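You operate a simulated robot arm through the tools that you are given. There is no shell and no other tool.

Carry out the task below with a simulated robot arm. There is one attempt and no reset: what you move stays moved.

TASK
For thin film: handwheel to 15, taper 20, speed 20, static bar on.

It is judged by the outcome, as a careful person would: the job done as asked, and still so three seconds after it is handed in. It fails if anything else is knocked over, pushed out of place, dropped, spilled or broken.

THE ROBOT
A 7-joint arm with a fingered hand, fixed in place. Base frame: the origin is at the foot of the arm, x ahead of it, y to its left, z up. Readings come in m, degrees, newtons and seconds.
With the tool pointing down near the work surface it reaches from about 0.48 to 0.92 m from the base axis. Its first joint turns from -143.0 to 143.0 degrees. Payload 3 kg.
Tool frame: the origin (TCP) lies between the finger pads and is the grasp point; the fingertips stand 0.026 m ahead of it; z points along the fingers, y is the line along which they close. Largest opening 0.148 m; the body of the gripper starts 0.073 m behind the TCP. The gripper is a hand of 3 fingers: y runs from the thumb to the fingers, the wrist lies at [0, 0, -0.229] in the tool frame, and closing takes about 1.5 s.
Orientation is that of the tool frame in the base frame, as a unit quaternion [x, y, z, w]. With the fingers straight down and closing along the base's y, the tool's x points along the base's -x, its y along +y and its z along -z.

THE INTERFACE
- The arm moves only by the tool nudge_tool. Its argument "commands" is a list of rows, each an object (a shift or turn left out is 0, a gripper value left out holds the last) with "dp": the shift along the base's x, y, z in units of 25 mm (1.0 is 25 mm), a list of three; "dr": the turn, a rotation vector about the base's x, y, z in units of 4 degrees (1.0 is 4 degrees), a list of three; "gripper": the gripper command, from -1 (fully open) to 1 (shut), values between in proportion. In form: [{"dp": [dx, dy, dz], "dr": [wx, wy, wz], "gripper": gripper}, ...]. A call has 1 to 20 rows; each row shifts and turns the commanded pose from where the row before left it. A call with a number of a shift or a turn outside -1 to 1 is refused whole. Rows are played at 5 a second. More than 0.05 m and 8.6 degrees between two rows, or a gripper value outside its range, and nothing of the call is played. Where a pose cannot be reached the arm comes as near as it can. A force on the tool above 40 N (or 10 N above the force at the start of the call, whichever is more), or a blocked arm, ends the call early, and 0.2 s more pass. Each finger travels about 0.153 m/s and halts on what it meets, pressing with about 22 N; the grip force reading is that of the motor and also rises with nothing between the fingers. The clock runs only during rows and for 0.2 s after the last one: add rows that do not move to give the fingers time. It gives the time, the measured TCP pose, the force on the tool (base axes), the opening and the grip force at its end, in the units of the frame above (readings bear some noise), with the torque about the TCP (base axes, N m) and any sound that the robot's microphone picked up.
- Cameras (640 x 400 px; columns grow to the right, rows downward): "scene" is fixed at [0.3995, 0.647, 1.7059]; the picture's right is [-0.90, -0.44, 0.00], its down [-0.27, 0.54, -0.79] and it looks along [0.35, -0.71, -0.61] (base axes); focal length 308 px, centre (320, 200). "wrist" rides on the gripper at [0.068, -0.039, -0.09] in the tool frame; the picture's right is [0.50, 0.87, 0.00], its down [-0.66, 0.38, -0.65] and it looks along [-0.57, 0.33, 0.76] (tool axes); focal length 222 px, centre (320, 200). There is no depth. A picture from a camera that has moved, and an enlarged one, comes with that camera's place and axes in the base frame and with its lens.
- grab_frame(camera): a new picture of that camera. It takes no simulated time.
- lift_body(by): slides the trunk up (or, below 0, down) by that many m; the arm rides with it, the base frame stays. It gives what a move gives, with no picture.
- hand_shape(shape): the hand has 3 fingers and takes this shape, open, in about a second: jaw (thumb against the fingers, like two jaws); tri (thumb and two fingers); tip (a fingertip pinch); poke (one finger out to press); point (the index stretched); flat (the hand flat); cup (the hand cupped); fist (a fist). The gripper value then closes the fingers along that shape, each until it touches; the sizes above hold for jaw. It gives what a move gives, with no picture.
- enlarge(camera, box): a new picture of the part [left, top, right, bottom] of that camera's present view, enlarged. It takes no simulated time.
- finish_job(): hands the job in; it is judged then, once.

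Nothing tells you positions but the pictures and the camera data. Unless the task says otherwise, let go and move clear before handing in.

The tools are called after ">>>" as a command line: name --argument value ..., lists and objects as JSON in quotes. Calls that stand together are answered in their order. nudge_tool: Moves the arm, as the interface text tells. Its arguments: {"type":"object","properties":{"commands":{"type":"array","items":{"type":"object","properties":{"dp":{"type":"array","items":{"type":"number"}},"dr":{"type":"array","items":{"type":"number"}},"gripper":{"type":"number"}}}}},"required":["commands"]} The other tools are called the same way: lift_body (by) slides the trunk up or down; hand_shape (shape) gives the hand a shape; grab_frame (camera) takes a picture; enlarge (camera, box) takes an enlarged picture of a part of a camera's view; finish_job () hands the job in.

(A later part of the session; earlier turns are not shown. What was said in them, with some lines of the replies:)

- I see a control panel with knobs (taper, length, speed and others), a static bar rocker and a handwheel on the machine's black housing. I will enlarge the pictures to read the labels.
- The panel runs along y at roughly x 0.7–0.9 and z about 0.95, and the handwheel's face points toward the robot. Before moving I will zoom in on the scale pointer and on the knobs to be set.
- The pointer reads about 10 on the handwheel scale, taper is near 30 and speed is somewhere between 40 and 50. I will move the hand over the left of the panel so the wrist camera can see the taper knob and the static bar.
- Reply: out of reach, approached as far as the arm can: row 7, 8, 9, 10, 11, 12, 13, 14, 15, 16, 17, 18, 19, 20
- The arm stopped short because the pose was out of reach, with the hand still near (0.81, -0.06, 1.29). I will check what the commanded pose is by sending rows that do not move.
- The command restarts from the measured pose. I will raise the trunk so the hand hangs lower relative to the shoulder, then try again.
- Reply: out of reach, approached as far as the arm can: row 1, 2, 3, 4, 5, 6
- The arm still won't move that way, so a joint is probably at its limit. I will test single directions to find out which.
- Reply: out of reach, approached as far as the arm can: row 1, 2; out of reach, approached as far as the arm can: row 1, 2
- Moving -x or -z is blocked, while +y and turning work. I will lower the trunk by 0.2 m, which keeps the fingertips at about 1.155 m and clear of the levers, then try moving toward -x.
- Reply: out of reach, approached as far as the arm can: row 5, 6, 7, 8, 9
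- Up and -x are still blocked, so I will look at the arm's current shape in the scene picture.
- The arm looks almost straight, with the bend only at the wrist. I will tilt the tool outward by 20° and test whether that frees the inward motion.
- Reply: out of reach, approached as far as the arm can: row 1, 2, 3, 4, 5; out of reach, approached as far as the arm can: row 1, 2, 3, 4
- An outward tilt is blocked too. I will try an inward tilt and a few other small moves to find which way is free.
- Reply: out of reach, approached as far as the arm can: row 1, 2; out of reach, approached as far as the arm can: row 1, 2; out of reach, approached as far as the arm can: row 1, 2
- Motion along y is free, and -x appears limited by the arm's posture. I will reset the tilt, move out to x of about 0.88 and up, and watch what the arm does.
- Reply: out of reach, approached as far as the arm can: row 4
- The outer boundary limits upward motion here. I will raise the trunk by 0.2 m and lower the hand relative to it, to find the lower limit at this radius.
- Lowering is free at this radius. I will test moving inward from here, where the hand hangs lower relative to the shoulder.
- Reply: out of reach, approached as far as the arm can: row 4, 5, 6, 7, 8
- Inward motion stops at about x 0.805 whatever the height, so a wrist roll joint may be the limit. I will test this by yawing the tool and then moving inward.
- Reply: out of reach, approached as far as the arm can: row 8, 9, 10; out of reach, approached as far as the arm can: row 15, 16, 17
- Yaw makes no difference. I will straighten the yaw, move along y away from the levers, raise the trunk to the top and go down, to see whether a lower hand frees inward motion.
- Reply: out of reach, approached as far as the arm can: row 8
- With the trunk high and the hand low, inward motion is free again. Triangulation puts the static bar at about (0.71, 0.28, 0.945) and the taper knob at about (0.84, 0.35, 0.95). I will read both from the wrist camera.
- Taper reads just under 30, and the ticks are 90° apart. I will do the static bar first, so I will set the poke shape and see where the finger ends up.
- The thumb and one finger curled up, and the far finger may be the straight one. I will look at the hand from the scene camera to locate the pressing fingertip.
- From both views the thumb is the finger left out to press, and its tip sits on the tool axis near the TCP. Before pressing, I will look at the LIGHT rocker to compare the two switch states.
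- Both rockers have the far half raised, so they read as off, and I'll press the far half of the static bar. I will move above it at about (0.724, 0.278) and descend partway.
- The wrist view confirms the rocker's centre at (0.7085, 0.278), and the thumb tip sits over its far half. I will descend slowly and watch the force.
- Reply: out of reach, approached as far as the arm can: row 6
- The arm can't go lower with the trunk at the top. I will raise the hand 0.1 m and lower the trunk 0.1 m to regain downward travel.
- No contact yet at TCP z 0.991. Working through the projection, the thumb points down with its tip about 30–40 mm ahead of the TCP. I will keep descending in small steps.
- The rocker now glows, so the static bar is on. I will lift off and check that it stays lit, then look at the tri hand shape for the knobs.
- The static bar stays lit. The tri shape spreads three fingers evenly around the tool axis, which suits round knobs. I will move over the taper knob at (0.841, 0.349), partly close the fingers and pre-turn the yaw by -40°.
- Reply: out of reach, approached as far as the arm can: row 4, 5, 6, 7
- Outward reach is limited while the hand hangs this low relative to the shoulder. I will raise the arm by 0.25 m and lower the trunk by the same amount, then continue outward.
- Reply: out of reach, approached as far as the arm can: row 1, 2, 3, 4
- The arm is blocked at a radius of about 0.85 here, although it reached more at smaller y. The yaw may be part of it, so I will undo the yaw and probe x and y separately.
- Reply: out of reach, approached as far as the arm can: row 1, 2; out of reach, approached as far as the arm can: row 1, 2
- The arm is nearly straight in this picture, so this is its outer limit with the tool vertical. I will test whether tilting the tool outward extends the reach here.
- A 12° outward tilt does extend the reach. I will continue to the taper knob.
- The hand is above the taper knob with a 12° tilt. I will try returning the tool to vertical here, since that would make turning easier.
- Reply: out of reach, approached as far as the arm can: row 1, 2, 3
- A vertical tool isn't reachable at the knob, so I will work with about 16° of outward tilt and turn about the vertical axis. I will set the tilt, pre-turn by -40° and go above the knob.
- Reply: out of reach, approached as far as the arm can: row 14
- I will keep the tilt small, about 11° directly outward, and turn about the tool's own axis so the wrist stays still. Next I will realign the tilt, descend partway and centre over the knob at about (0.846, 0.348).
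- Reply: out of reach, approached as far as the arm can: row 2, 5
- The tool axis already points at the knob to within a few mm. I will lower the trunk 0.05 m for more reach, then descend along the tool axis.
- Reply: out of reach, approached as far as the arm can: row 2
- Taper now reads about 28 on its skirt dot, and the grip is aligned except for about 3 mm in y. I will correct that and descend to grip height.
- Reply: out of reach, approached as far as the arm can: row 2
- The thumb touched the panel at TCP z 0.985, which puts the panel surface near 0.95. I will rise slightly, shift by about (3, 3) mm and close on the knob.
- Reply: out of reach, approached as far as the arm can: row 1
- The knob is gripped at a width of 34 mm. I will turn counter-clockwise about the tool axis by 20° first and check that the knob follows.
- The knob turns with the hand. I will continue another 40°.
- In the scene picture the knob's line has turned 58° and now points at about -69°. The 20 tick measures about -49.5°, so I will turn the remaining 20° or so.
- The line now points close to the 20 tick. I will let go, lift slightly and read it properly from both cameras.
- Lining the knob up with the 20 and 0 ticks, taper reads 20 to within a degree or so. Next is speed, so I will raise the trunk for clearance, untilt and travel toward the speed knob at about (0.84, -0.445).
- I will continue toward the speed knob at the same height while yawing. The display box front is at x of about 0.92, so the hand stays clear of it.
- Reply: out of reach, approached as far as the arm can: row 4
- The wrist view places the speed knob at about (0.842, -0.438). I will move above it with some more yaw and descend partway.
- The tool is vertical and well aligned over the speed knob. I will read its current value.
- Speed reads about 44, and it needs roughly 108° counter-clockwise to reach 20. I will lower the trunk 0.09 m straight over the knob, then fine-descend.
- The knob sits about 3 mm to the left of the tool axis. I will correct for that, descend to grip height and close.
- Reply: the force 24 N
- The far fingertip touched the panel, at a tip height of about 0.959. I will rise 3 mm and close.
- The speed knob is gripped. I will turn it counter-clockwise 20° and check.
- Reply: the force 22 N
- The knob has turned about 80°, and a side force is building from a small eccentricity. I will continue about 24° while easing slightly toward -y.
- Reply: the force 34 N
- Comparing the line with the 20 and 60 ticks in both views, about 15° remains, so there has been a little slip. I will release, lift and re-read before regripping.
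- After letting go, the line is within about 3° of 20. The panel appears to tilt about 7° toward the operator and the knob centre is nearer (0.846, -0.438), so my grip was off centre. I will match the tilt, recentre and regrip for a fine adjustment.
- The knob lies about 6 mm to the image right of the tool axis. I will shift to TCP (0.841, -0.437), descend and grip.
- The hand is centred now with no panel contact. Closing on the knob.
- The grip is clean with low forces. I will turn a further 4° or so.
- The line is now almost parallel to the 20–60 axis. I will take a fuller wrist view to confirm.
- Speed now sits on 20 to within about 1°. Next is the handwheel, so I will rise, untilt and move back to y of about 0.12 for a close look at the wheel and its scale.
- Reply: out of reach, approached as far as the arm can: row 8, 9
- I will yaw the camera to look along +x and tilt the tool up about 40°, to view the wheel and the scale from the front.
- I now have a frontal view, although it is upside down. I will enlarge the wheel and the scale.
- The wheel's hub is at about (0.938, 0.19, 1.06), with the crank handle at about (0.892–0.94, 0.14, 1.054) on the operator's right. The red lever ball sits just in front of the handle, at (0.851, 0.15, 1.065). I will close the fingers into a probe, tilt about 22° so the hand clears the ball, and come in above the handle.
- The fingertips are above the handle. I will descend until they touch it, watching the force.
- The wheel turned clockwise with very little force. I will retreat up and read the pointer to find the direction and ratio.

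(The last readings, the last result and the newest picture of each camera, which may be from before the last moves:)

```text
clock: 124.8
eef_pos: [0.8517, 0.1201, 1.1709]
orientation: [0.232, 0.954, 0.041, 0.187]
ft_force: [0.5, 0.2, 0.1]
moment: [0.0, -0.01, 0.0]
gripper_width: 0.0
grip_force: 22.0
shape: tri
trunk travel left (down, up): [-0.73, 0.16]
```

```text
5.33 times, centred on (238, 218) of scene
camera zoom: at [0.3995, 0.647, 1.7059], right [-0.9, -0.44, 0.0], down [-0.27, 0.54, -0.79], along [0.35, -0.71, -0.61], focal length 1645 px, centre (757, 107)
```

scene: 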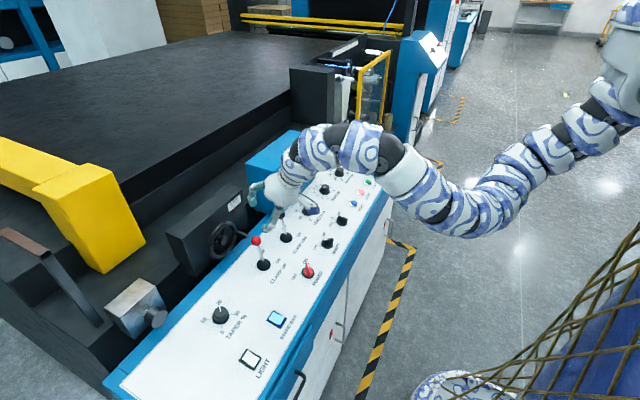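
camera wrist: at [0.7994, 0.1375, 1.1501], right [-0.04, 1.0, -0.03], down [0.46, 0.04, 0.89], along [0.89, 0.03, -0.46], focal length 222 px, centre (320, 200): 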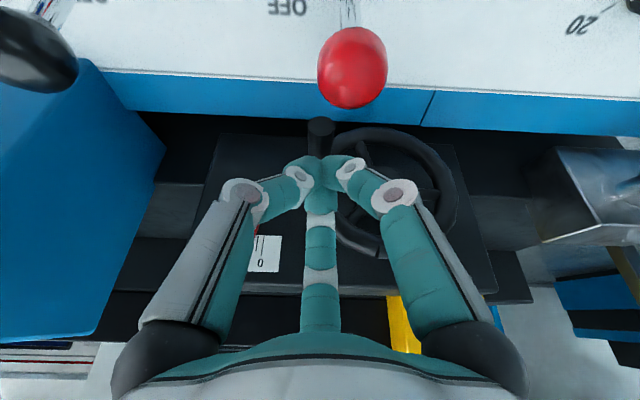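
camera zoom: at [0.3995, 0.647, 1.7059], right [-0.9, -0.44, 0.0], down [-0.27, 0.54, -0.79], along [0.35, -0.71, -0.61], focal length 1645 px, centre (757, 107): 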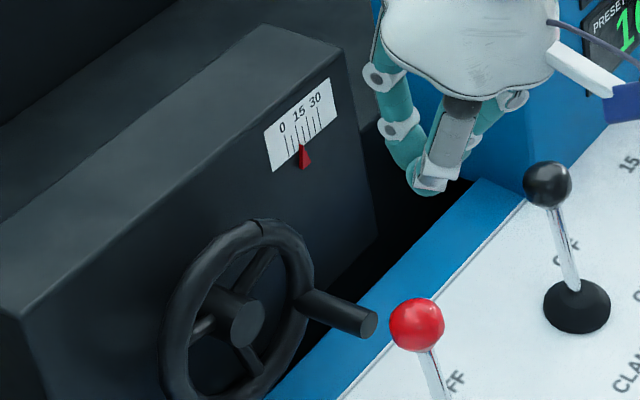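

>>> enlarge --camera "scene" --box '[222, 190, 254, 210]'

```text
16.00 times, centred on (238, 200) of scene
camera zoom: at [0.3995, 0.647, 1.7059], right [-0.9, -0.44, 0.0], down [-0.27, 0.54, -0.79], along [0.35, -0.71, -0.61], focal length 4936 px, centre (1632, 200)
```

zoom: 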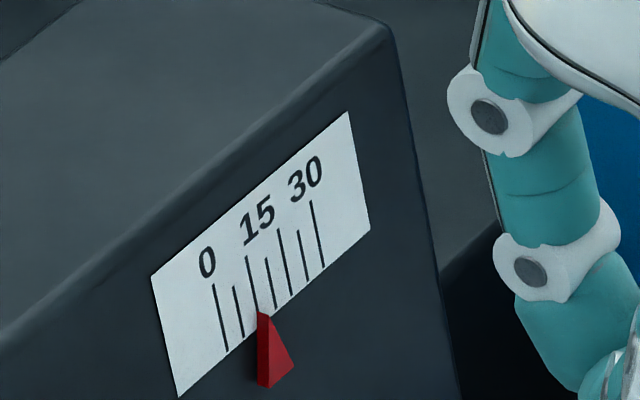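

Clockwise raises the reading by about 1.7 units per 18°. The pointer now reads about 9.5, so roughly 55° more is needed. Pushing the handle lower would bring the hand against the lever ball. Instead I will grip the rim at the top, with one finger behind and two in front, and drag it toward -y. First I will go above the rim.

>>> nudge_tool --commands '[{"dp": [0.3, 0.8, 0.4], "gripper": 0.324}, {"dp": [0.6, 0.9, 0.4]}, {"dp": [0.7, 0.9, 0]}, {"dp": [0.7, 0.8, 0]}, {"dp": [0.7, 0, 0]}]'

>>> grab_frame --camera "wrist"

>>> enlarge --camera "scene" --box '[180, 160, 308, 260]'

```text
clock: 126.0
eef_pos: [0.9259, 0.2048, 1.1879]
orientation: [0.232, 0.954, 0.041, 0.185]
ft_force: [0.1, -0.4, 0.1]
moment: [-0.01, -0.01, 0.0]
gripper_width: 0.0496
grip_force: 0.0
shape: tri
trunk travel left (down, up): [-0.73, 0.16]
```

```text
taken
camera wrist: at [0.8199, 0.2026, 1.2451], right [-0.04, 1.0, -0.03], down [0.46, 0.04, 0.89], along [0.89, 0.02, -0.46], focal length 222 px, centre (320, 200)
```

wrist: 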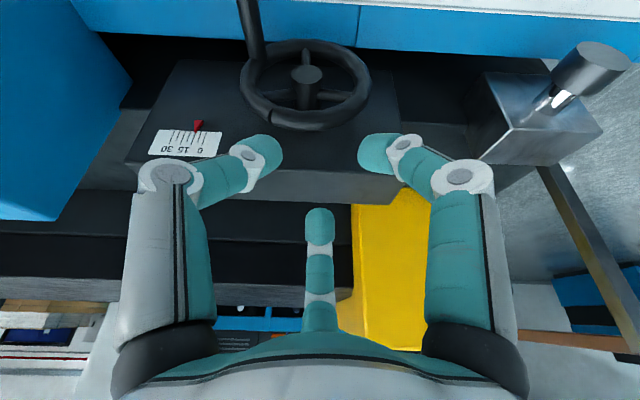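

```text
4.00 times, centred on (244, 210) of scene
camera zoom: at [0.3995, 0.647, 1.7059], right [-0.9, -0.44, 0.0], down [-0.27, 0.54, -0.79], along [0.35, -0.71, -0.61], focal length 1234 px, centre (624, 160)
```

zoom: 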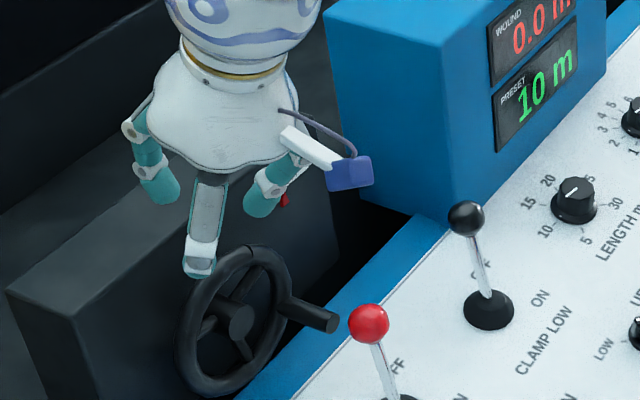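

The hand is in place above the rim. I will descend partway and check the fingers against the rim and the face.

>>> nudge_tool --commands '[{"dp": [0.05, 0.05, -0.6]}, {"dp": [0, 0, -0.6]}, {"dp": [0, 0, -0.4]}]'

>>> grab_frame --camera "wrist"

>>> enlarge --camera "scene" --box '[190, 190, 286, 255]'

```text
clock: 126.8
eef_pos: [0.9263, 0.207, 1.1485]
orientation: [0.232, 0.954, 0.041, 0.187]
ft_force: [-0.3, 0.0, -0.2]
moment: [0.0, 0.0, -0.03]
gripper_width: 0.0495
grip_force: 0.1
shape: tri
trunk travel left (down, up): [-0.73, 0.16]
```

```text
taken
camera wrist: at [0.8212, 0.2046, 1.2055], right [-0.04, 1.0, -0.03], down [0.46, 0.04, 0.89], along [0.89, 0.03, -0.46], focal length 222 px, centre (320, 200)
```

wrist: 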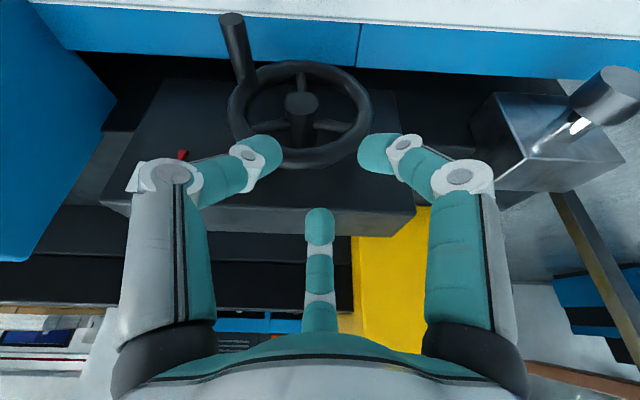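

```text
6.15 times, centred on (238, 222) of scene
camera zoom: at [0.3995, 0.647, 1.7059], right [-0.9, -0.44, 0.0], down [-0.27, 0.54, -0.79], along [0.35, -0.71, -0.61], focal length 1899 px, centre (825, 62)
```

zoom: 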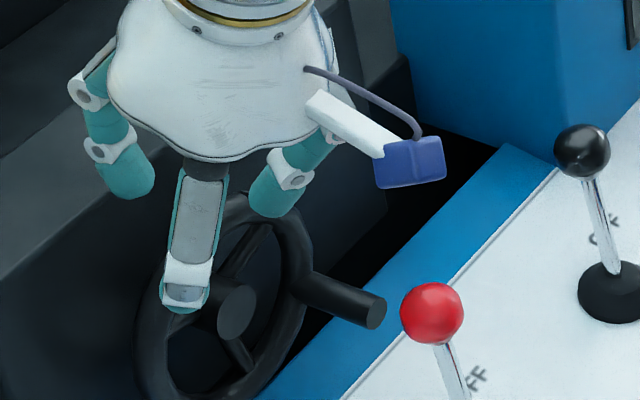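

The geometry matches, with the rear finger about to enter the gap between the rim and the face. I will descend slowly and watch the forces.

>>> nudge_tool --commands '[{"dp": [0, 0, -0.25]}, {"dp": [0, 0, -0.25]}, {"dp": [0, 0, -0.25]}, {"dp": [0, 0, -0.25]}]'

>>> enlarge --camera "wrist" --box '[220, 60, 420, 260]'

>>> enlarge --camera "scene" --box '[190, 190, 286, 255]'

```text
clock: 127.8
eef_pos: [0.9289, 0.2061, 1.1256]
orientation: [0.232, 0.954, 0.041, 0.188]
ft_force: [0.4, 0.5, 0.5]
moment: [-0.02, -0.01, 0.03]
gripper_width: 0.0495
grip_force: 0.0
shape: tri
trunk travel left (down, up): [-0.73, 0.16]
```

```text
2.00 times, centred on (320, 160) of wrist
camera zoom: at [0.8213, 0.2044, 1.1813], right [-0.04, 1.0, -0.03], down [0.46, 0.04, 0.89], along [0.89, 0.03, -0.46], focal length 444 px, centre (320, 280)
```

zoom: 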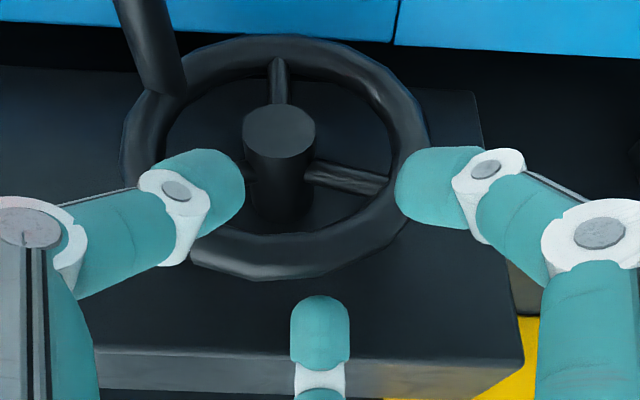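

```text
6.15 times, centred on (238, 222) of scene
camera zoom: at [0.3995, 0.647, 1.7059], right [-0.9, -0.44, 0.0], down [-0.27, 0.54, -0.79], along [0.35, -0.71, -0.61], focal length 1899 px, centre (825, 62)
```

zoom: 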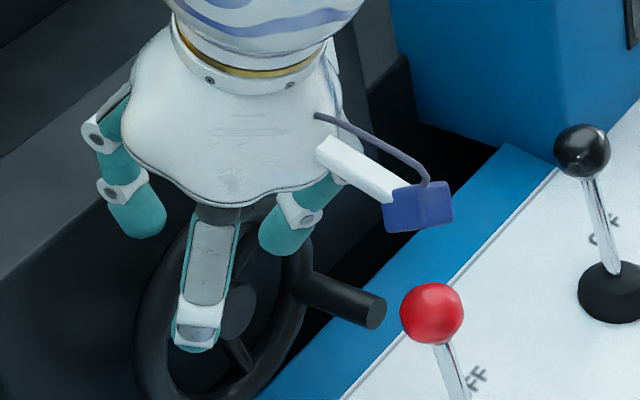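

>>> nudge_tool --commands '[{"dp": [-0.06, 0, -0.25]}, {"dp": [0, 0, -0.25]}]'

>>> enlarge --camera "wrist" --box '[220, 60, 420, 260]'

```text
clock: 128.4
eef_pos: [0.9266, 0.2071, 1.1126]
orientation: [0.231, 0.954, 0.041, 0.186]
ft_force: [0.4, 0.4, 0.4]
moment: [0.02, -0.03, 0.02]
gripper_width: 0.0505
grip_force: 0.2
shape: tri
trunk travel left (down, up): [-0.73, 0.16]
```

```text
2.00 times, centred on (320, 160) of wrist
camera zoom: at [0.8196, 0.2045, 1.1682], right [-0.04, 1.0, -0.03], down [0.46, 0.04, 0.89], along [0.89, 0.03, -0.46], focal length 444 px, centre (320, 280)
```

zoom: 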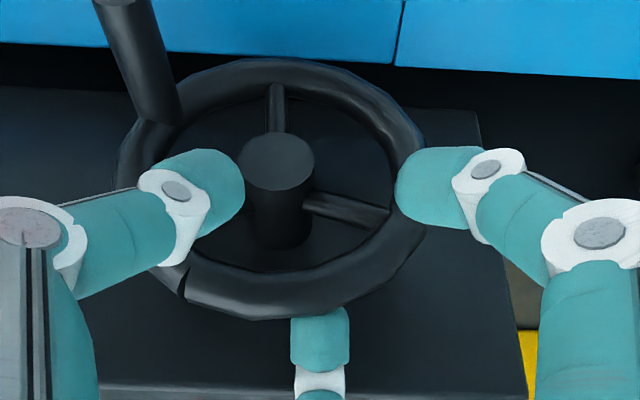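

The rear finger is now behind the rim and no forces are showing. I will close gently on the rim.

>>> nudge_tool --commands '[{"gripper": 0.5}, {"gripper": 0.7}, {"gripper": 0.85}, {"gripper": 1}, {"gripper": 1}, {"gripper": 1}]'

>>> enlarge --camera "wrist" --box '[220, 60, 420, 260]'

>>> enlarge --camera "scene" --box '[190, 190, 286, 255]'

```text
clock: 129.8
eef_pos: [0.9286, 0.2063, 1.1116]
orientation: [0.232, 0.954, 0.04, 0.187]
ft_force: [13.2, 0.6, 0.3]
moment: [0.03, 0.01, 0.11]
gripper_width: 0.0
grip_force: 21.8
shape: tri
trunk travel left (down, up): [-0.73, 0.16]
```

```text
2.00 times, centred on (320, 160) of wrist
camera zoom: at [0.821, 0.204, 1.1677], right [-0.04, 1.0, -0.03], down [0.46, 0.04, 0.89], along [0.89, 0.03, -0.46], focal length 444 px, centre (320, 280)
```

zoom: 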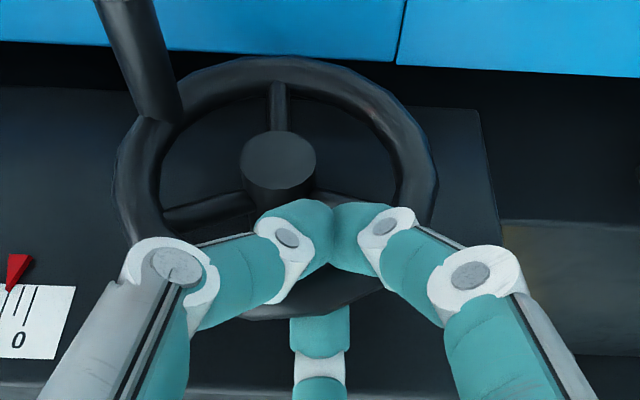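

```text
6.15 times, centred on (238, 222) of scene
camera zoom: at [0.3995, 0.647, 1.7059], right [-0.9, -0.44, 0.0], down [-0.27, 0.54, -0.79], along [0.35, -0.71, -0.61], focal length 1899 px, centre (825, 62)
```

zoom: 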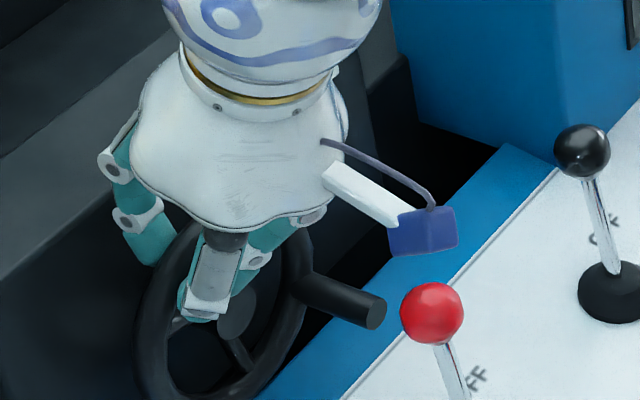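

The front fingers closed against each other with the rear finger pulling on the rim. I will ease +x to pinch it, then drag along the arc toward -y by about 25° and check.

>>> nudge_tool --commands '[{"dp": [0.15, 0, 0], "gripper": 1}, {"dp": [0, -0.17, 0.046]}, {"dp": [0, -0.17, 0.032]}, {"dp": [0, -0.17, 0.017]}, {"dp": [0, -0.17, 0]}, {"dp": [0, -0.17, -0.014]}, {"gripper": 1}]'

>>> enlarge --camera "wrist" --box '[160, 60, 420, 260]'

>>> enlarge --camera "scene" --box '[190, 190, 286, 255]'

```text
clock: 131.4
eef_pos: [0.9287, 0.1856, 1.1152]
orientation: [0.231, 0.954, 0.04, 0.187]
ft_force: [2.3, 3.2, 4.4]
moment: [0.23, 0.23, 0.23]
gripper_width: 0.0
grip_force: 21.8
shape: tri
trunk travel left (down, up): [-0.73, 0.16]
```

```text
2.00 times, centred on (290, 160) of wrist
camera zoom: at [0.8234, 0.1831, 1.1708], right [-0.04, 1.0, -0.03], down [0.46, 0.04, 0.89], along [0.89, 0.03, -0.46], focal length 444 px, centre (380, 280)
```

zoom: 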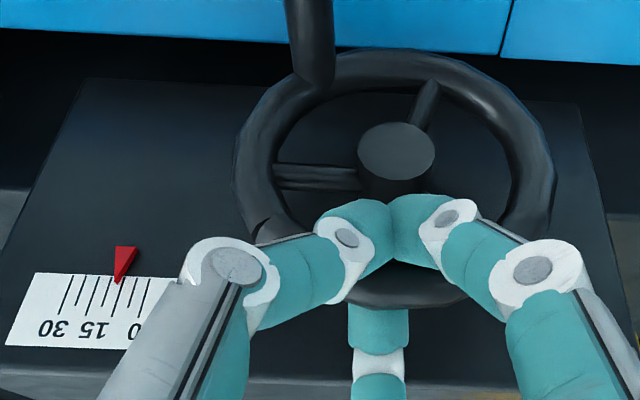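

```text
6.15 times, centred on (238, 222) of scene
camera zoom: at [0.3995, 0.647, 1.7059], right [-0.9, -0.44, 0.0], down [-0.27, 0.54, -0.79], along [0.35, -0.71, -0.61], focal length 1899 px, centre (825, 62)
```

zoom: 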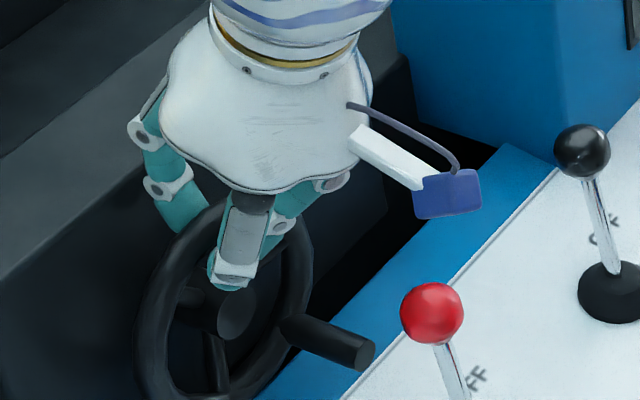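

The rim drag works and the wheel is turning. I will zoom in on the pointer before continuing.

>>> enlarge --camera "wrist" --box '[125, 170, 221, 240]'

```text
5.71 times, centred on (173, 205) of wrist
camera zoom: at [0.8234, 0.1831, 1.1708], right [-0.04, 1.0, -0.03], down [0.46, 0.04, 0.89], along [0.89, 0.03, -0.46], focal length 1269 px, centre (1160, 171)
```

zoom: 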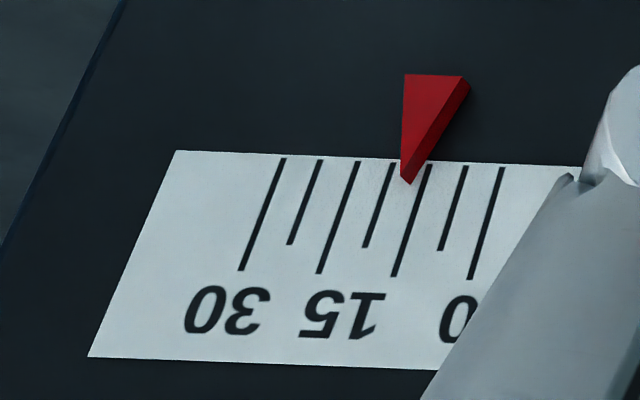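

The pointer reads about 11.5. I will continue dragging along the arc.

>>> nudge_tool --commands '[{"dp": [0, -0.17, -0.029], "gripper": 1}, {"dp": [0, -0.17, -0.044]}, {"dp": [0, -0.165, -0.058]}, {"dp": [0, -0.16, -0.072]}, {"dp": [0, -0.155, -0.086]}, {"gripper": 1}]'

>>> enlarge --camera "wrist" --box '[140, 60, 400, 260]'

>>> enlarge --camera "wrist" --box '[150, 170, 246, 240]'

>>> enlarge --camera "scene" --box '[190, 190, 286, 255]'

```text
clock: 132.8
eef_pos: [0.9284, 0.1644, 1.1075]
orientation: [0.232, 0.954, 0.041, 0.186]
ft_force: [3.4, 1.9, 4.7]
moment: [0.16, 0.19, 0.2]
gripper_width: 0.0003
grip_force: 21.8
shape: tri
trunk travel left (down, up): [-0.73, 0.16]
```

```text
2.00 times, centred on (270, 160) of wrist
camera zoom: at [0.8236, 0.1624, 1.1629], right [-0.04, 1.0, -0.03], down [0.46, 0.04, 0.89], along [0.89, 0.03, -0.46], focal length 444 px, centre (420, 280)
```

zoom: 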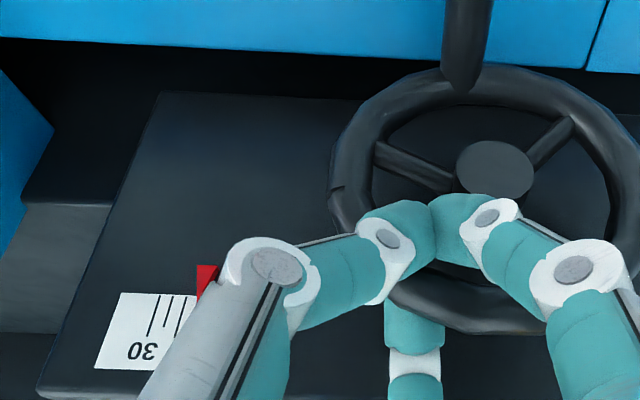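

```text
5.71 times, centred on (198, 205) of wrist
camera zoom: at [0.8236, 0.1624, 1.1629], right [-0.04, 1.0, -0.03], down [0.46, 0.04, 0.89], along [0.89, 0.03, -0.46], focal length 1269 px, centre (1017, 171)
```

zoom: 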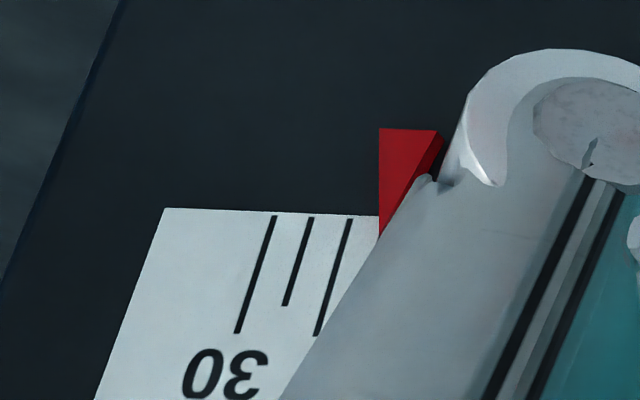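

```text
6.15 times, centred on (238, 222) of scene
camera zoom: at [0.3995, 0.647, 1.7059], right [-0.9, -0.44, 0.0], down [-0.27, 0.54, -0.79], along [0.35, -0.71, -0.61], focal length 1899 px, centre (825, 62)
```

zoom: 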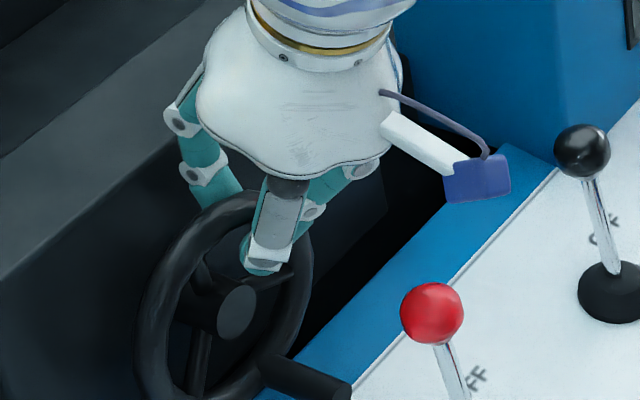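

The pointer is near 14 allowing for parallax. I will release, rise and look squarely at the scale from in front of the pointer.

>>> nudge_tool --commands '[{"gripper": 0.7}, {"gripper": 0.5}, {"gripper": 0.324}, {"gripper": 0.324}, {"dp": [0, 0, 0.5]}, {"dp": [0, 0, 0.8]}, {"dp": [0, 0, 0.8]}, {"dp": [-0.8, -0.6, 0.4]}, {"dp": [-0.8, -0.8, 0]}, {"dp": [-0.8, -0.9, 0], "dr": [0, -0.8, 0]}, {"dp": [-0.8, -0.9, 0], "dr": [0, -0.8, 0]}, {"dp": [-0.5, 0, 0], "dr": [0, -0.8, 0]}]'

>>> grab_frame --camera "wrist"

>>> enlarge --camera "scene" --box '[222, 190, 254, 210]'

```text
clock: 135.4
eef_pos: [0.8855, 0.157, 1.1785]
orientation: [0.201, 0.955, 0.054, 0.212]
ft_force: [-0.4, -0.6, -0.5]
moment: [0.01, -0.01, -0.01]
gripper_width: 0.0497
grip_force: 0.1
shape: tri
out of reach, approached as far as the arm can: row 10, 11, 12
trunk travel left (down, up): [-0.73, 0.16]
```

```text
taken
camera wrist: at [0.7773, 0.1481, 1.2287], right [-0.1, 0.99, -0.03], down [0.4, 0.07, 0.91], along [0.91, 0.08, -0.41], focal length 222 px, centre (320, 200)
```

wrist: 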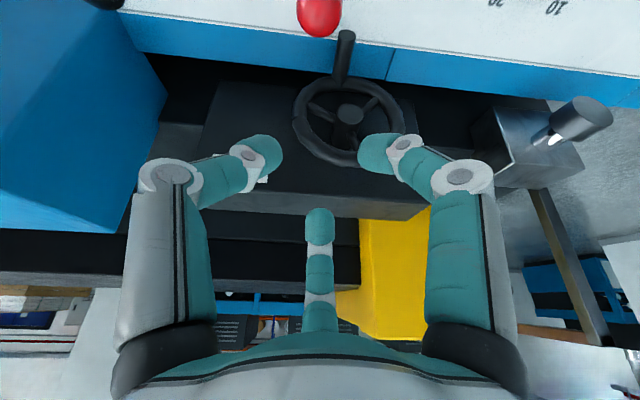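

```text
16.00 times, centred on (238, 200) of scene
camera zoom: at [0.3995, 0.647, 1.7059], right [-0.9, -0.44, 0.0], down [-0.27, 0.54, -0.79], along [0.35, -0.71, -0.61], focal length 4936 px, centre (1632, 200)
```

zoom: 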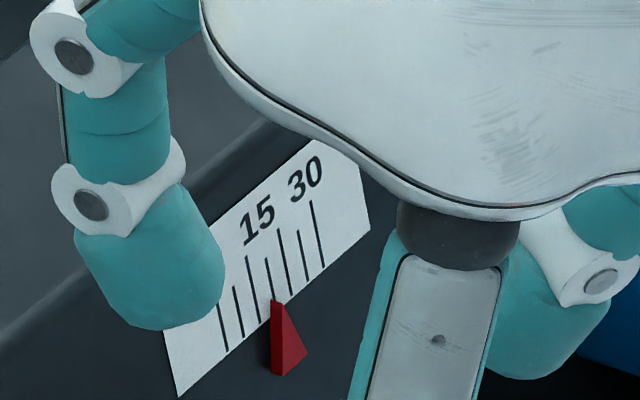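

The scene view suggests about 14.4. I will move toward -y to look squarely at the scale.

>>> nudge_tool --commands '[{"dp": [0, -0.8, 0.2]}, {"dp": [0, -0.8, 0.2]}, {"dp": [0, -0.8, 0.2]}, {"dp": [0, -0.6, 0]}]'

>>> grab_frame --camera "wrist"

```text
clock: 136.4
eef_pos: [0.8776, 0.0561, 1.1844]
orientation: [0.23, 0.949, 0.047, 0.212]
ft_force: [0.0, 0.4, 0.0]
moment: [0.0, 0.01, -0.03]
gripper_width: 0.0498
grip_force: 0.0
shape: tri
trunk travel left (down, up): [-0.73, 0.16]
```

```text
taken
camera wrist: at [0.7675, 0.0532, 1.2343], right [-0.04, 1.0, -0.03], down [0.41, 0.04, 0.91], along [0.91, 0.03, -0.41], focal length 222 px, centre (320, 200)
```

wrist: 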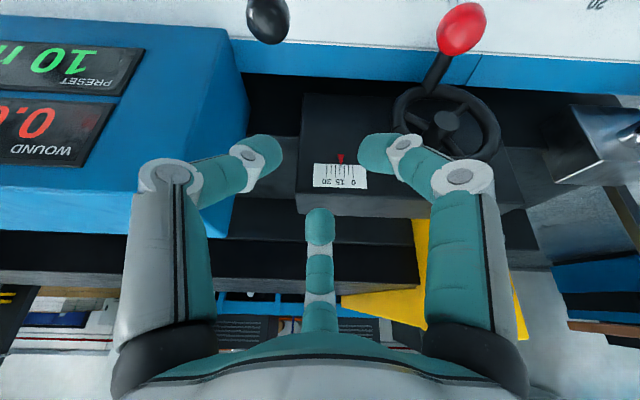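

>>> enlarge --camera "wrist" --box '[308, 145, 372, 195]'

```text
8.00 times, centred on (340, 170) of wrist
camera zoom: at [0.7675, 0.0532, 1.2343], right [-0.04, 1.0, -0.03], down [0.41, 0.04, 0.91], along [0.91, 0.03, -0.41], focal length 1777 px, centre (160, 440)
```

zoom: 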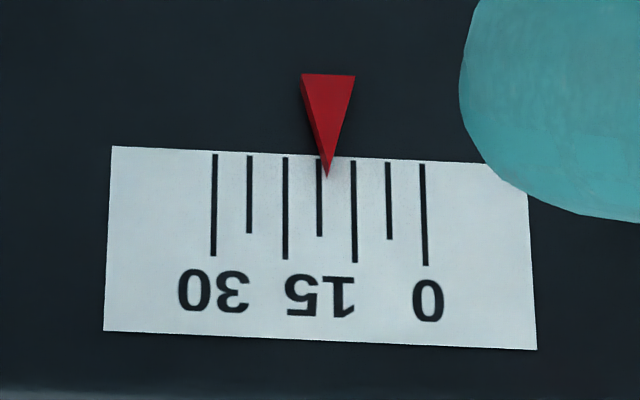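

>>> nudge_tool --commands '[{"dp": [0, 0.6, 0]}, {"dp": [0, 0.6, 0]}]'

>>> enlarge --camera "wrist" --box '[288, 145, 352, 195]'

```text
clock: 137.1
eef_pos: [0.8781, 0.0847, 1.1836]
orientation: [0.231, 0.948, 0.047, 0.212]
ft_force: [-0.8, 0.2, -0.9]
moment: [0.01, 0.01, 0.02]
gripper_width: 0.0502
grip_force: 0.1
shape: tri
trunk travel left (down, up): [-0.73, 0.16]
```

```text
8.00 times, centred on (320, 170) of wrist
camera zoom: at [0.7682, 0.0823, 1.2344], right [-0.04, 1.0, -0.03], down [0.41, 0.04, 0.91], along [0.91, 0.02, -0.41], focal length 1777 px, centre (320, 440)
```

zoom: 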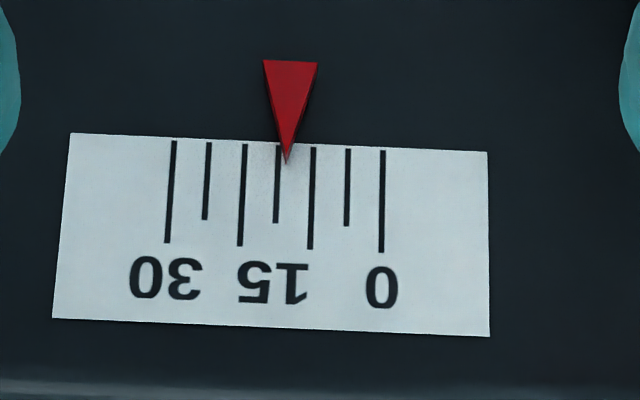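

Viewed squarely, the pointer reads about 13.8, so it needs roughly 1.2 more, which is about 13°. I will return to the top of the rim and regrip for a small drag.

>>> nudge_tool --commands '[{"dp": [0, 0.8, 0.1], "dr": [0, 0.4, 0], "gripper": 0.324}, {"dp": [0.2, 0.9, 0], "dr": [0, 0.35, 0]}, {"dp": [0.4, 0.9, 0]}, {"dp": [0.5, 0.9, 0]}, {"dp": [0.5, 0.9, 0]}, {"dp": [0.3, 0.2, 0]}]'

>>> grab_frame --camera "wrist"

```text
clock: 138.4
eef_pos: [0.9244, 0.2003, 1.1885]
orientation: [0.232, 0.953, 0.042, 0.189]
ft_force: [-0.3, 0.3, -0.8]
moment: [-0.01, 0.02, -0.01]
gripper_width: 0.0499
grip_force: 0.0
shape: tri
trunk travel left (down, up): [-0.73, 0.16]
```

```text
taken
camera wrist: at [0.8186, 0.1981, 1.2443], right [-0.04, 1.0, -0.03], down [0.45, 0.04, 0.89], along [0.89, 0.03, -0.45], focal length 222 px, centre (320, 200)
```

wrist: 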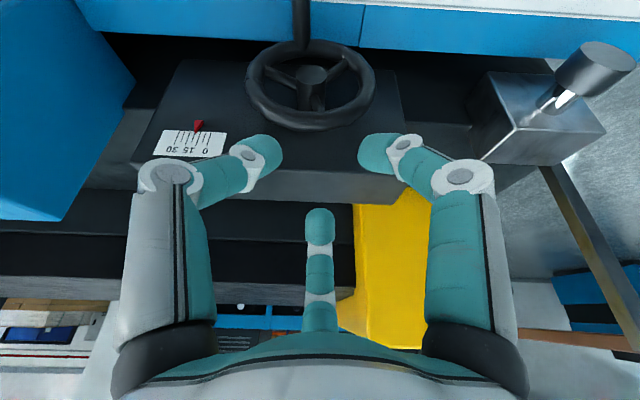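

>>> nudge_tool --commands '[{"dp": [0.08, 0, -0.6]}, {"dp": [0.04, 0, -0.6]}, {"dp": [0, 0, -0.5]}, {"dp": [0, 0, -0.3]}, {"dp": [0, 0, -0.3]}, {"dp": [-0.03, 0, -0.3]}, {"dp": [-0.03, 0, -0.3]}, {"dp": [0, 0, -0.1]}]'

>>> enlarge --camera "wrist" --box '[220, 60, 420, 260]'

```text
clock: 140.2
eef_pos: [0.9262, 0.1992, 1.1125]
orientation: [0.232, 0.954, 0.041, 0.187]
ft_force: [0.6, 0.2, 0.8]
moment: [-0.04, -0.04, 0.01]
gripper_width: 0.0504
grip_force: 0.0
shape: tri
trunk travel left (down, up): [-0.73, 0.16]
```

```text
2.00 times, centred on (320, 160) of wrist
camera zoom: at [0.8188, 0.1981, 1.1678], right [-0.04, 1.0, -0.03], down [0.45, 0.04, 0.89], along [0.89, 0.03, -0.45], focal length 444 px, centre (320, 280)
```

zoom: 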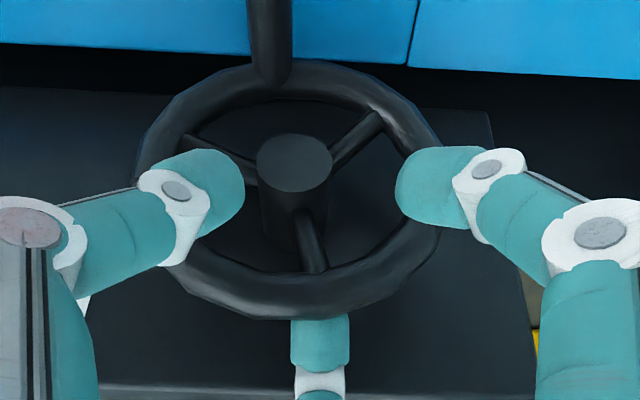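

>>> nudge_tool --commands '[{"gripper": 0.5}, {"gripper": 0.7}, {"gripper": 0.85}, {"gripper": 1}, {"gripper": 1}, {"gripper": 1}, {"dp": [0.15, 0, 0], "gripper": 1}, {"dp": [0, -0.15, 0.015]}, {"dp": [0, -0.15, 0.01]}, {"dp": [0, -0.13, 0]}, {"gripper": 1}]'

>>> enlarge --camera "wrist" --box '[110, 170, 206, 240]'

>>> enlarge --camera "wrist" --box '[160, 60, 420, 260]'

```text
clock: 142.7
eef_pos: [0.9297, 0.1901, 1.1127]
orientation: [0.232, 0.953, 0.042, 0.188]
ft_force: [2.8, 3.3, 6.0]
moment: [0.23, 0.23, 0.25]
gripper_width: 0.0
grip_force: 22.2
shape: tri
trunk travel left (down, up): [-0.73, 0.16]
```

```text
5.71 times, centred on (158, 205) of wrist
camera zoom: at [0.8223, 0.1877, 1.169], right [-0.04, 1.0, -0.03], down [0.45, 0.04, 0.89], along [0.89, 0.03, -0.45], focal length 1269 px, centre (1246, 171)
```

zoom: 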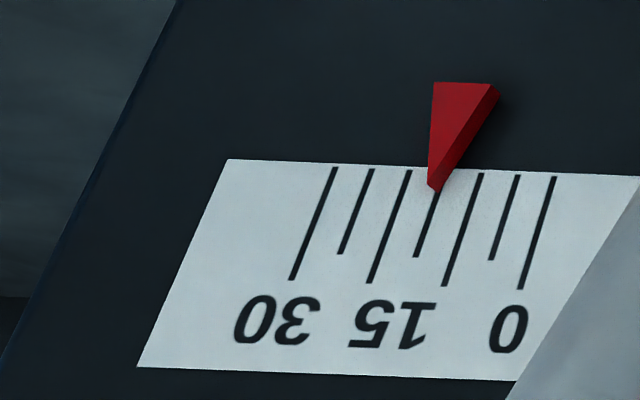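

```text
2.00 times, centred on (290, 160) of wrist
camera zoom: at [0.8223, 0.1877, 1.169], right [-0.04, 1.0, -0.03], down [0.45, 0.04, 0.89], along [0.89, 0.03, -0.45], focal length 444 px, centre (380, 280)
```

zoom: 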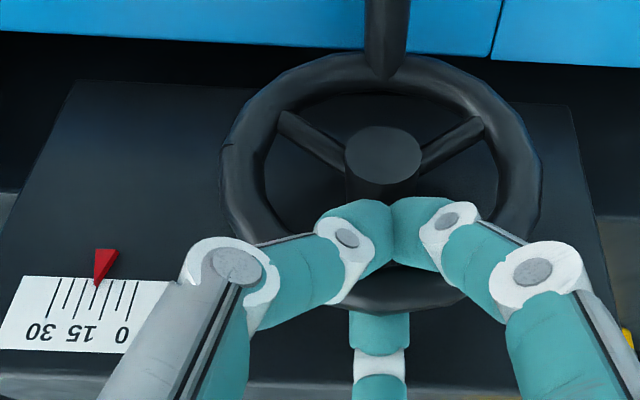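

The back edge of the pointer's tip is now on the 15 tick. I will release, rise and verify squarely.

>>> nudge_tool --commands '[{"gripper": 0.7}, {"gripper": 0.5}, {"gripper": 0.324}, {"gripper": 0.324}, {"dp": [0, 0, 0.5]}, {"dp": [0, 0, 0.8]}, {"dp": [0, 0, 0.8]}, {"dp": [-0.4, -0.6, 0.6]}, {"dp": [-0.5, -0.9, 0], "dr": [0, -0.4, 0]}, {"dp": [-0.5, -0.9, 0], "dr": [0, -0.4, 0]}, {"dp": [-0.5, -0.9, 0]}, {"dp": [0, -0.9, 0]}]'

>>> grab_frame --camera "wrist"

>>> enlarge --camera "scene" --box '[222, 190, 254, 210]'

```text
clock: 145.2
eef_pos: [0.9088, 0.0962, 1.1781]
orientation: [0.231, 0.948, 0.047, 0.213]
ft_force: [0.8, 1.1, 0.1]
moment: [-0.01, -0.01, -0.01]
gripper_width: 0.0499
grip_force: 0.0
shape: tri
out of reach, approached as far as the arm can: row 11, 12
trunk travel left (down, up): [-0.73, 0.16]
```

```text
taken
camera wrist: at [0.8, 0.0944, 1.2274], right [-0.04, 1.0, -0.03], down [0.4, 0.04, 0.91], along [0.91, 0.02, -0.41], focal length 222 px, centre (320, 200)
```

wrist: 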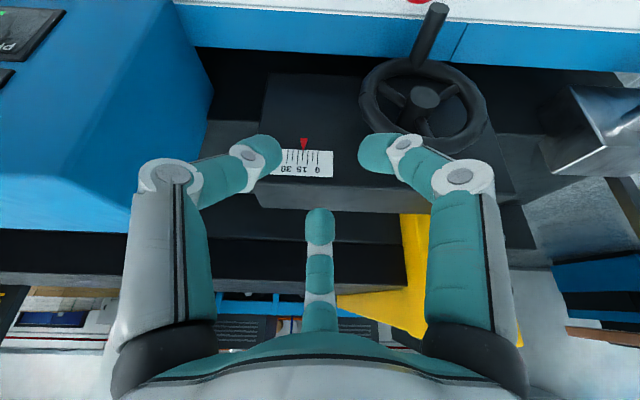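

```text
16.00 times, centred on (238, 200) of scene
camera zoom: at [0.3995, 0.647, 1.7059], right [-0.9, -0.44, 0.0], down [-0.27, 0.54, -0.79], along [0.35, -0.71, -0.61], focal length 4936 px, centre (1632, 200)
```

zoom: 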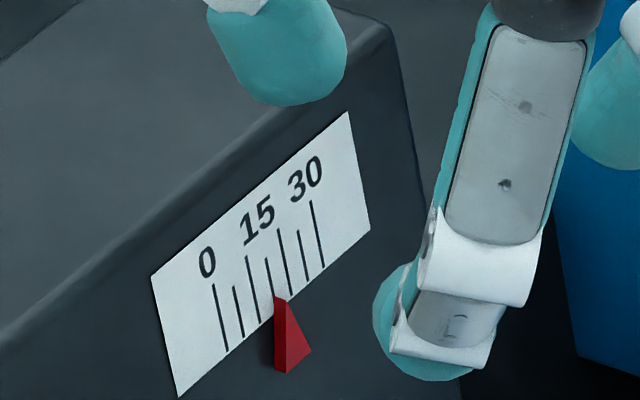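

>>> nudge_tool --commands '[{"dp": [-0.5, -0.5, 0.2]}]'

>>> enlarge --camera "wrist" --box '[284, 135, 348, 185]'

```text
clock: 145.7
eef_pos: [0.9125, 0.0885, 1.1812]
orientation: [0.231, 0.948, 0.047, 0.213]
ft_force: [0.2, -1.0, -0.1]
moment: [-0.01, -0.01, 0.03]
gripper_width: 0.0498
grip_force: 0.1
shape: tri
out of reach, approached as far as the arm can: row 1
trunk travel left (down, up): [-0.73, 0.16]
```

```text
8.00 times, centred on (316, 160) of wrist
camera zoom: at [0.8029, 0.0876, 1.2314], right [-0.04, 1.0, -0.03], down [0.4, 0.04, 0.91], along [0.91, 0.02, -0.41], focal length 1777 px, centre (352, 520)
```

zoom: 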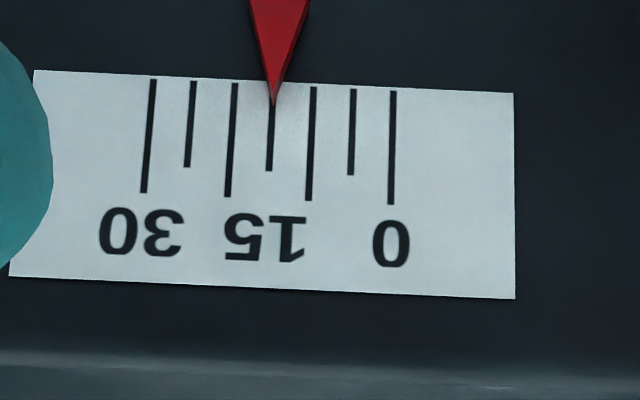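

The pointer now sits on 15 when viewed squarely. I will move the hand up and clear, then check every setting once more.

>>> lift_body --by 0.12

>>> nudge_tool --commands '[{"dp": [-0.6, -0.5, 0.2], "dr": [0, 0.8, 0]}, {"dp": [-0.6, -0.5, 0.2], "dr": [0, 0.8, 0]}, {"dp": [-0.6, -0.5, 0.2], "dr": [0, 0.8, 0]}, {"dp": [0, -0.8, 0]}, {"dp": [0, -0.8, 0]}, {"dp": [0, -0.8, 0]}]'

>>> grab_frame --camera "scene"

>>> enlarge --camera "scene" --box '[180, 180, 340, 280]'

>>> enlarge --camera "scene" --box '[180, 270, 340, 370]'

>>> enlarge --camera "scene" --box '[280, 150, 400, 225]'

>>> enlarge --camera "scene" --box '[222, 190, 254, 210]'

```text
clock: 147.2
eef_pos: [0.9124, 0.0896, 1.302]
orientation: [0.23, 0.948, 0.048, 0.213]
ft_force: [-0.6, 0.1, 0.6]
moment: [0.0, -0.01, 0.02]
gripper_width: 0.05
grip_force: 0.0
shape: tri
trunk travel left (down, up): [-0.85, 0.04]
```

```text
clock: 148.6
eef_pos: [0.8997, -0.0107, 1.3285]
orientation: [0.234, 0.963, 0.027, 0.131]
ft_force: [-0.1, 0.1, 0.4]
moment: [0.03, 0.01, -0.01]
gripper_width: 0.0499
grip_force: 0.0
shape: tri
out of reach, approached as far as the arm can: row 1, 3, 4, 5, 6
trunk travel left (down, up): [-0.85, 0.04]
```

```text
taken
```

scene: 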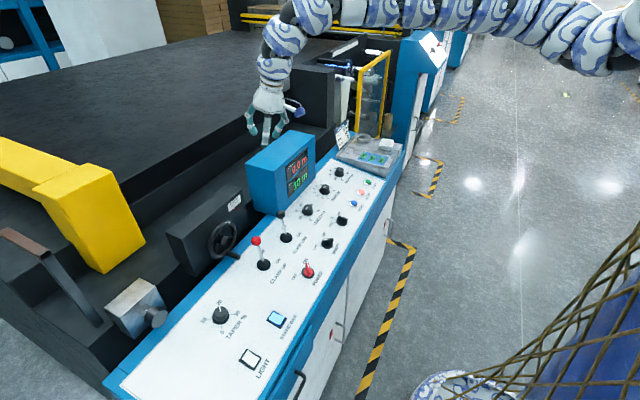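

```text
4.00 times, centred on (260, 230) of scene
camera zoom: at [0.3995, 0.647, 1.7059], right [-0.9, -0.44, 0.0], down [-0.27, 0.54, -0.79], along [0.35, -0.71, -0.61], focal length 1234 px, centre (560, 80)
```

zoom: 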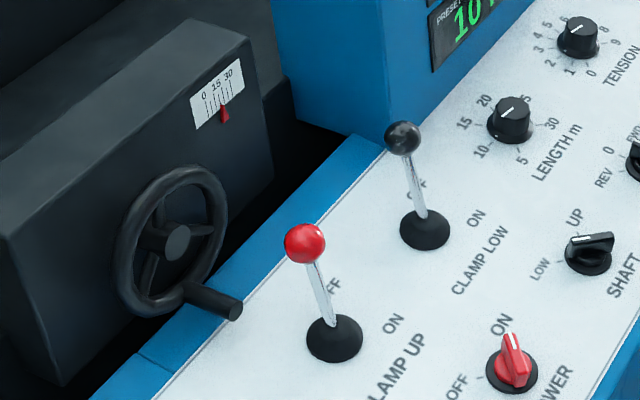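

```text
4.00 times, centred on (260, 320) of scene
camera zoom: at [0.3995, 0.647, 1.7059], right [-0.9, -0.44, 0.0], down [-0.27, 0.54, -0.79], along [0.35, -0.71, -0.61], focal length 1234 px, centre (560, -280)
```

zoom: 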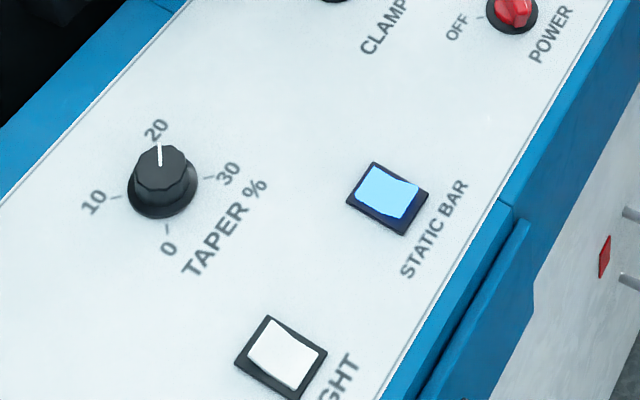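

```text
5.33 times, centred on (340, 188) of scene
camera zoom: at [0.3995, 0.647, 1.7059], right [-0.9, -0.44, 0.0], down [-0.27, 0.54, -0.79], along [0.35, -0.71, -0.61], focal length 1645 px, centre (213, 267)
```

zoom: 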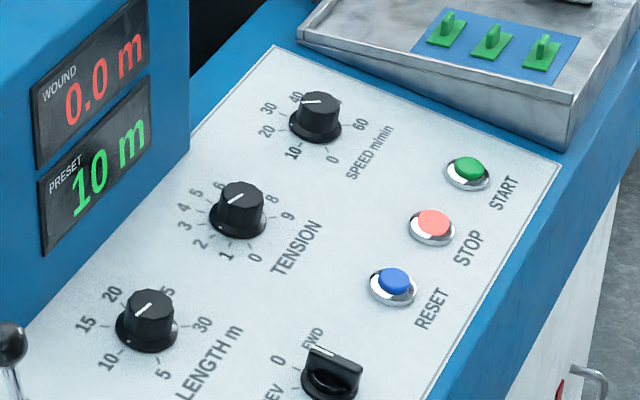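

```text
16.00 times, centred on (238, 200) of scene
camera zoom: at [0.3995, 0.647, 1.7059], right [-0.9, -0.44, 0.0], down [-0.27, 0.54, -0.79], along [0.35, -0.71, -0.61], focal length 4936 px, centre (1632, 200)
```

zoom: 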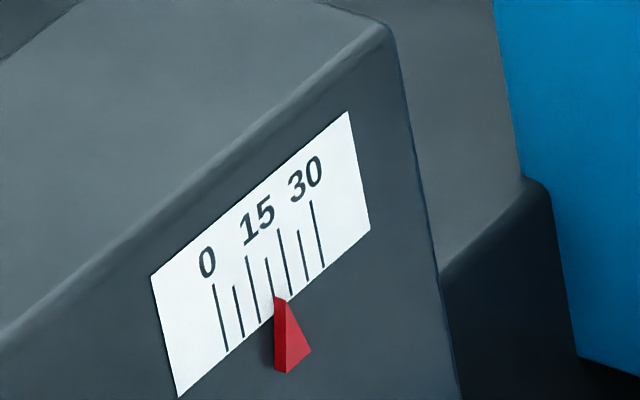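

All four settings are as asked: the handwheel pointer is on 15, taper on 20, speed on 20, and the static bar is lit. The levers, other knobs and job items look unchanged and the hand is clear, so I am handing in.

>>> finish_job

```text
The job is handed in.
```

The machine is set for thin film, and the job is handed in. The hand was clear and nothing else on the panel looked moved.

| Control | Set to | How I checked |
|---|---|---|
| Handwheel | 15 | Pointer on the 15 tick, viewed squarely from the front |
| Taper | 20 | Knob line along the 20–0 tick axis, within a degree or two |
| Speed | 20 | Knob line along the 20–60 tick axis, within a degree or two |
| Static bar | On | Rocker pressed and glowing, still lit at the end |

The REWIND JOB card on the tray calls for speed 40 and length 20 m. I followed your thin-film values instead, so length is still at 10 m.
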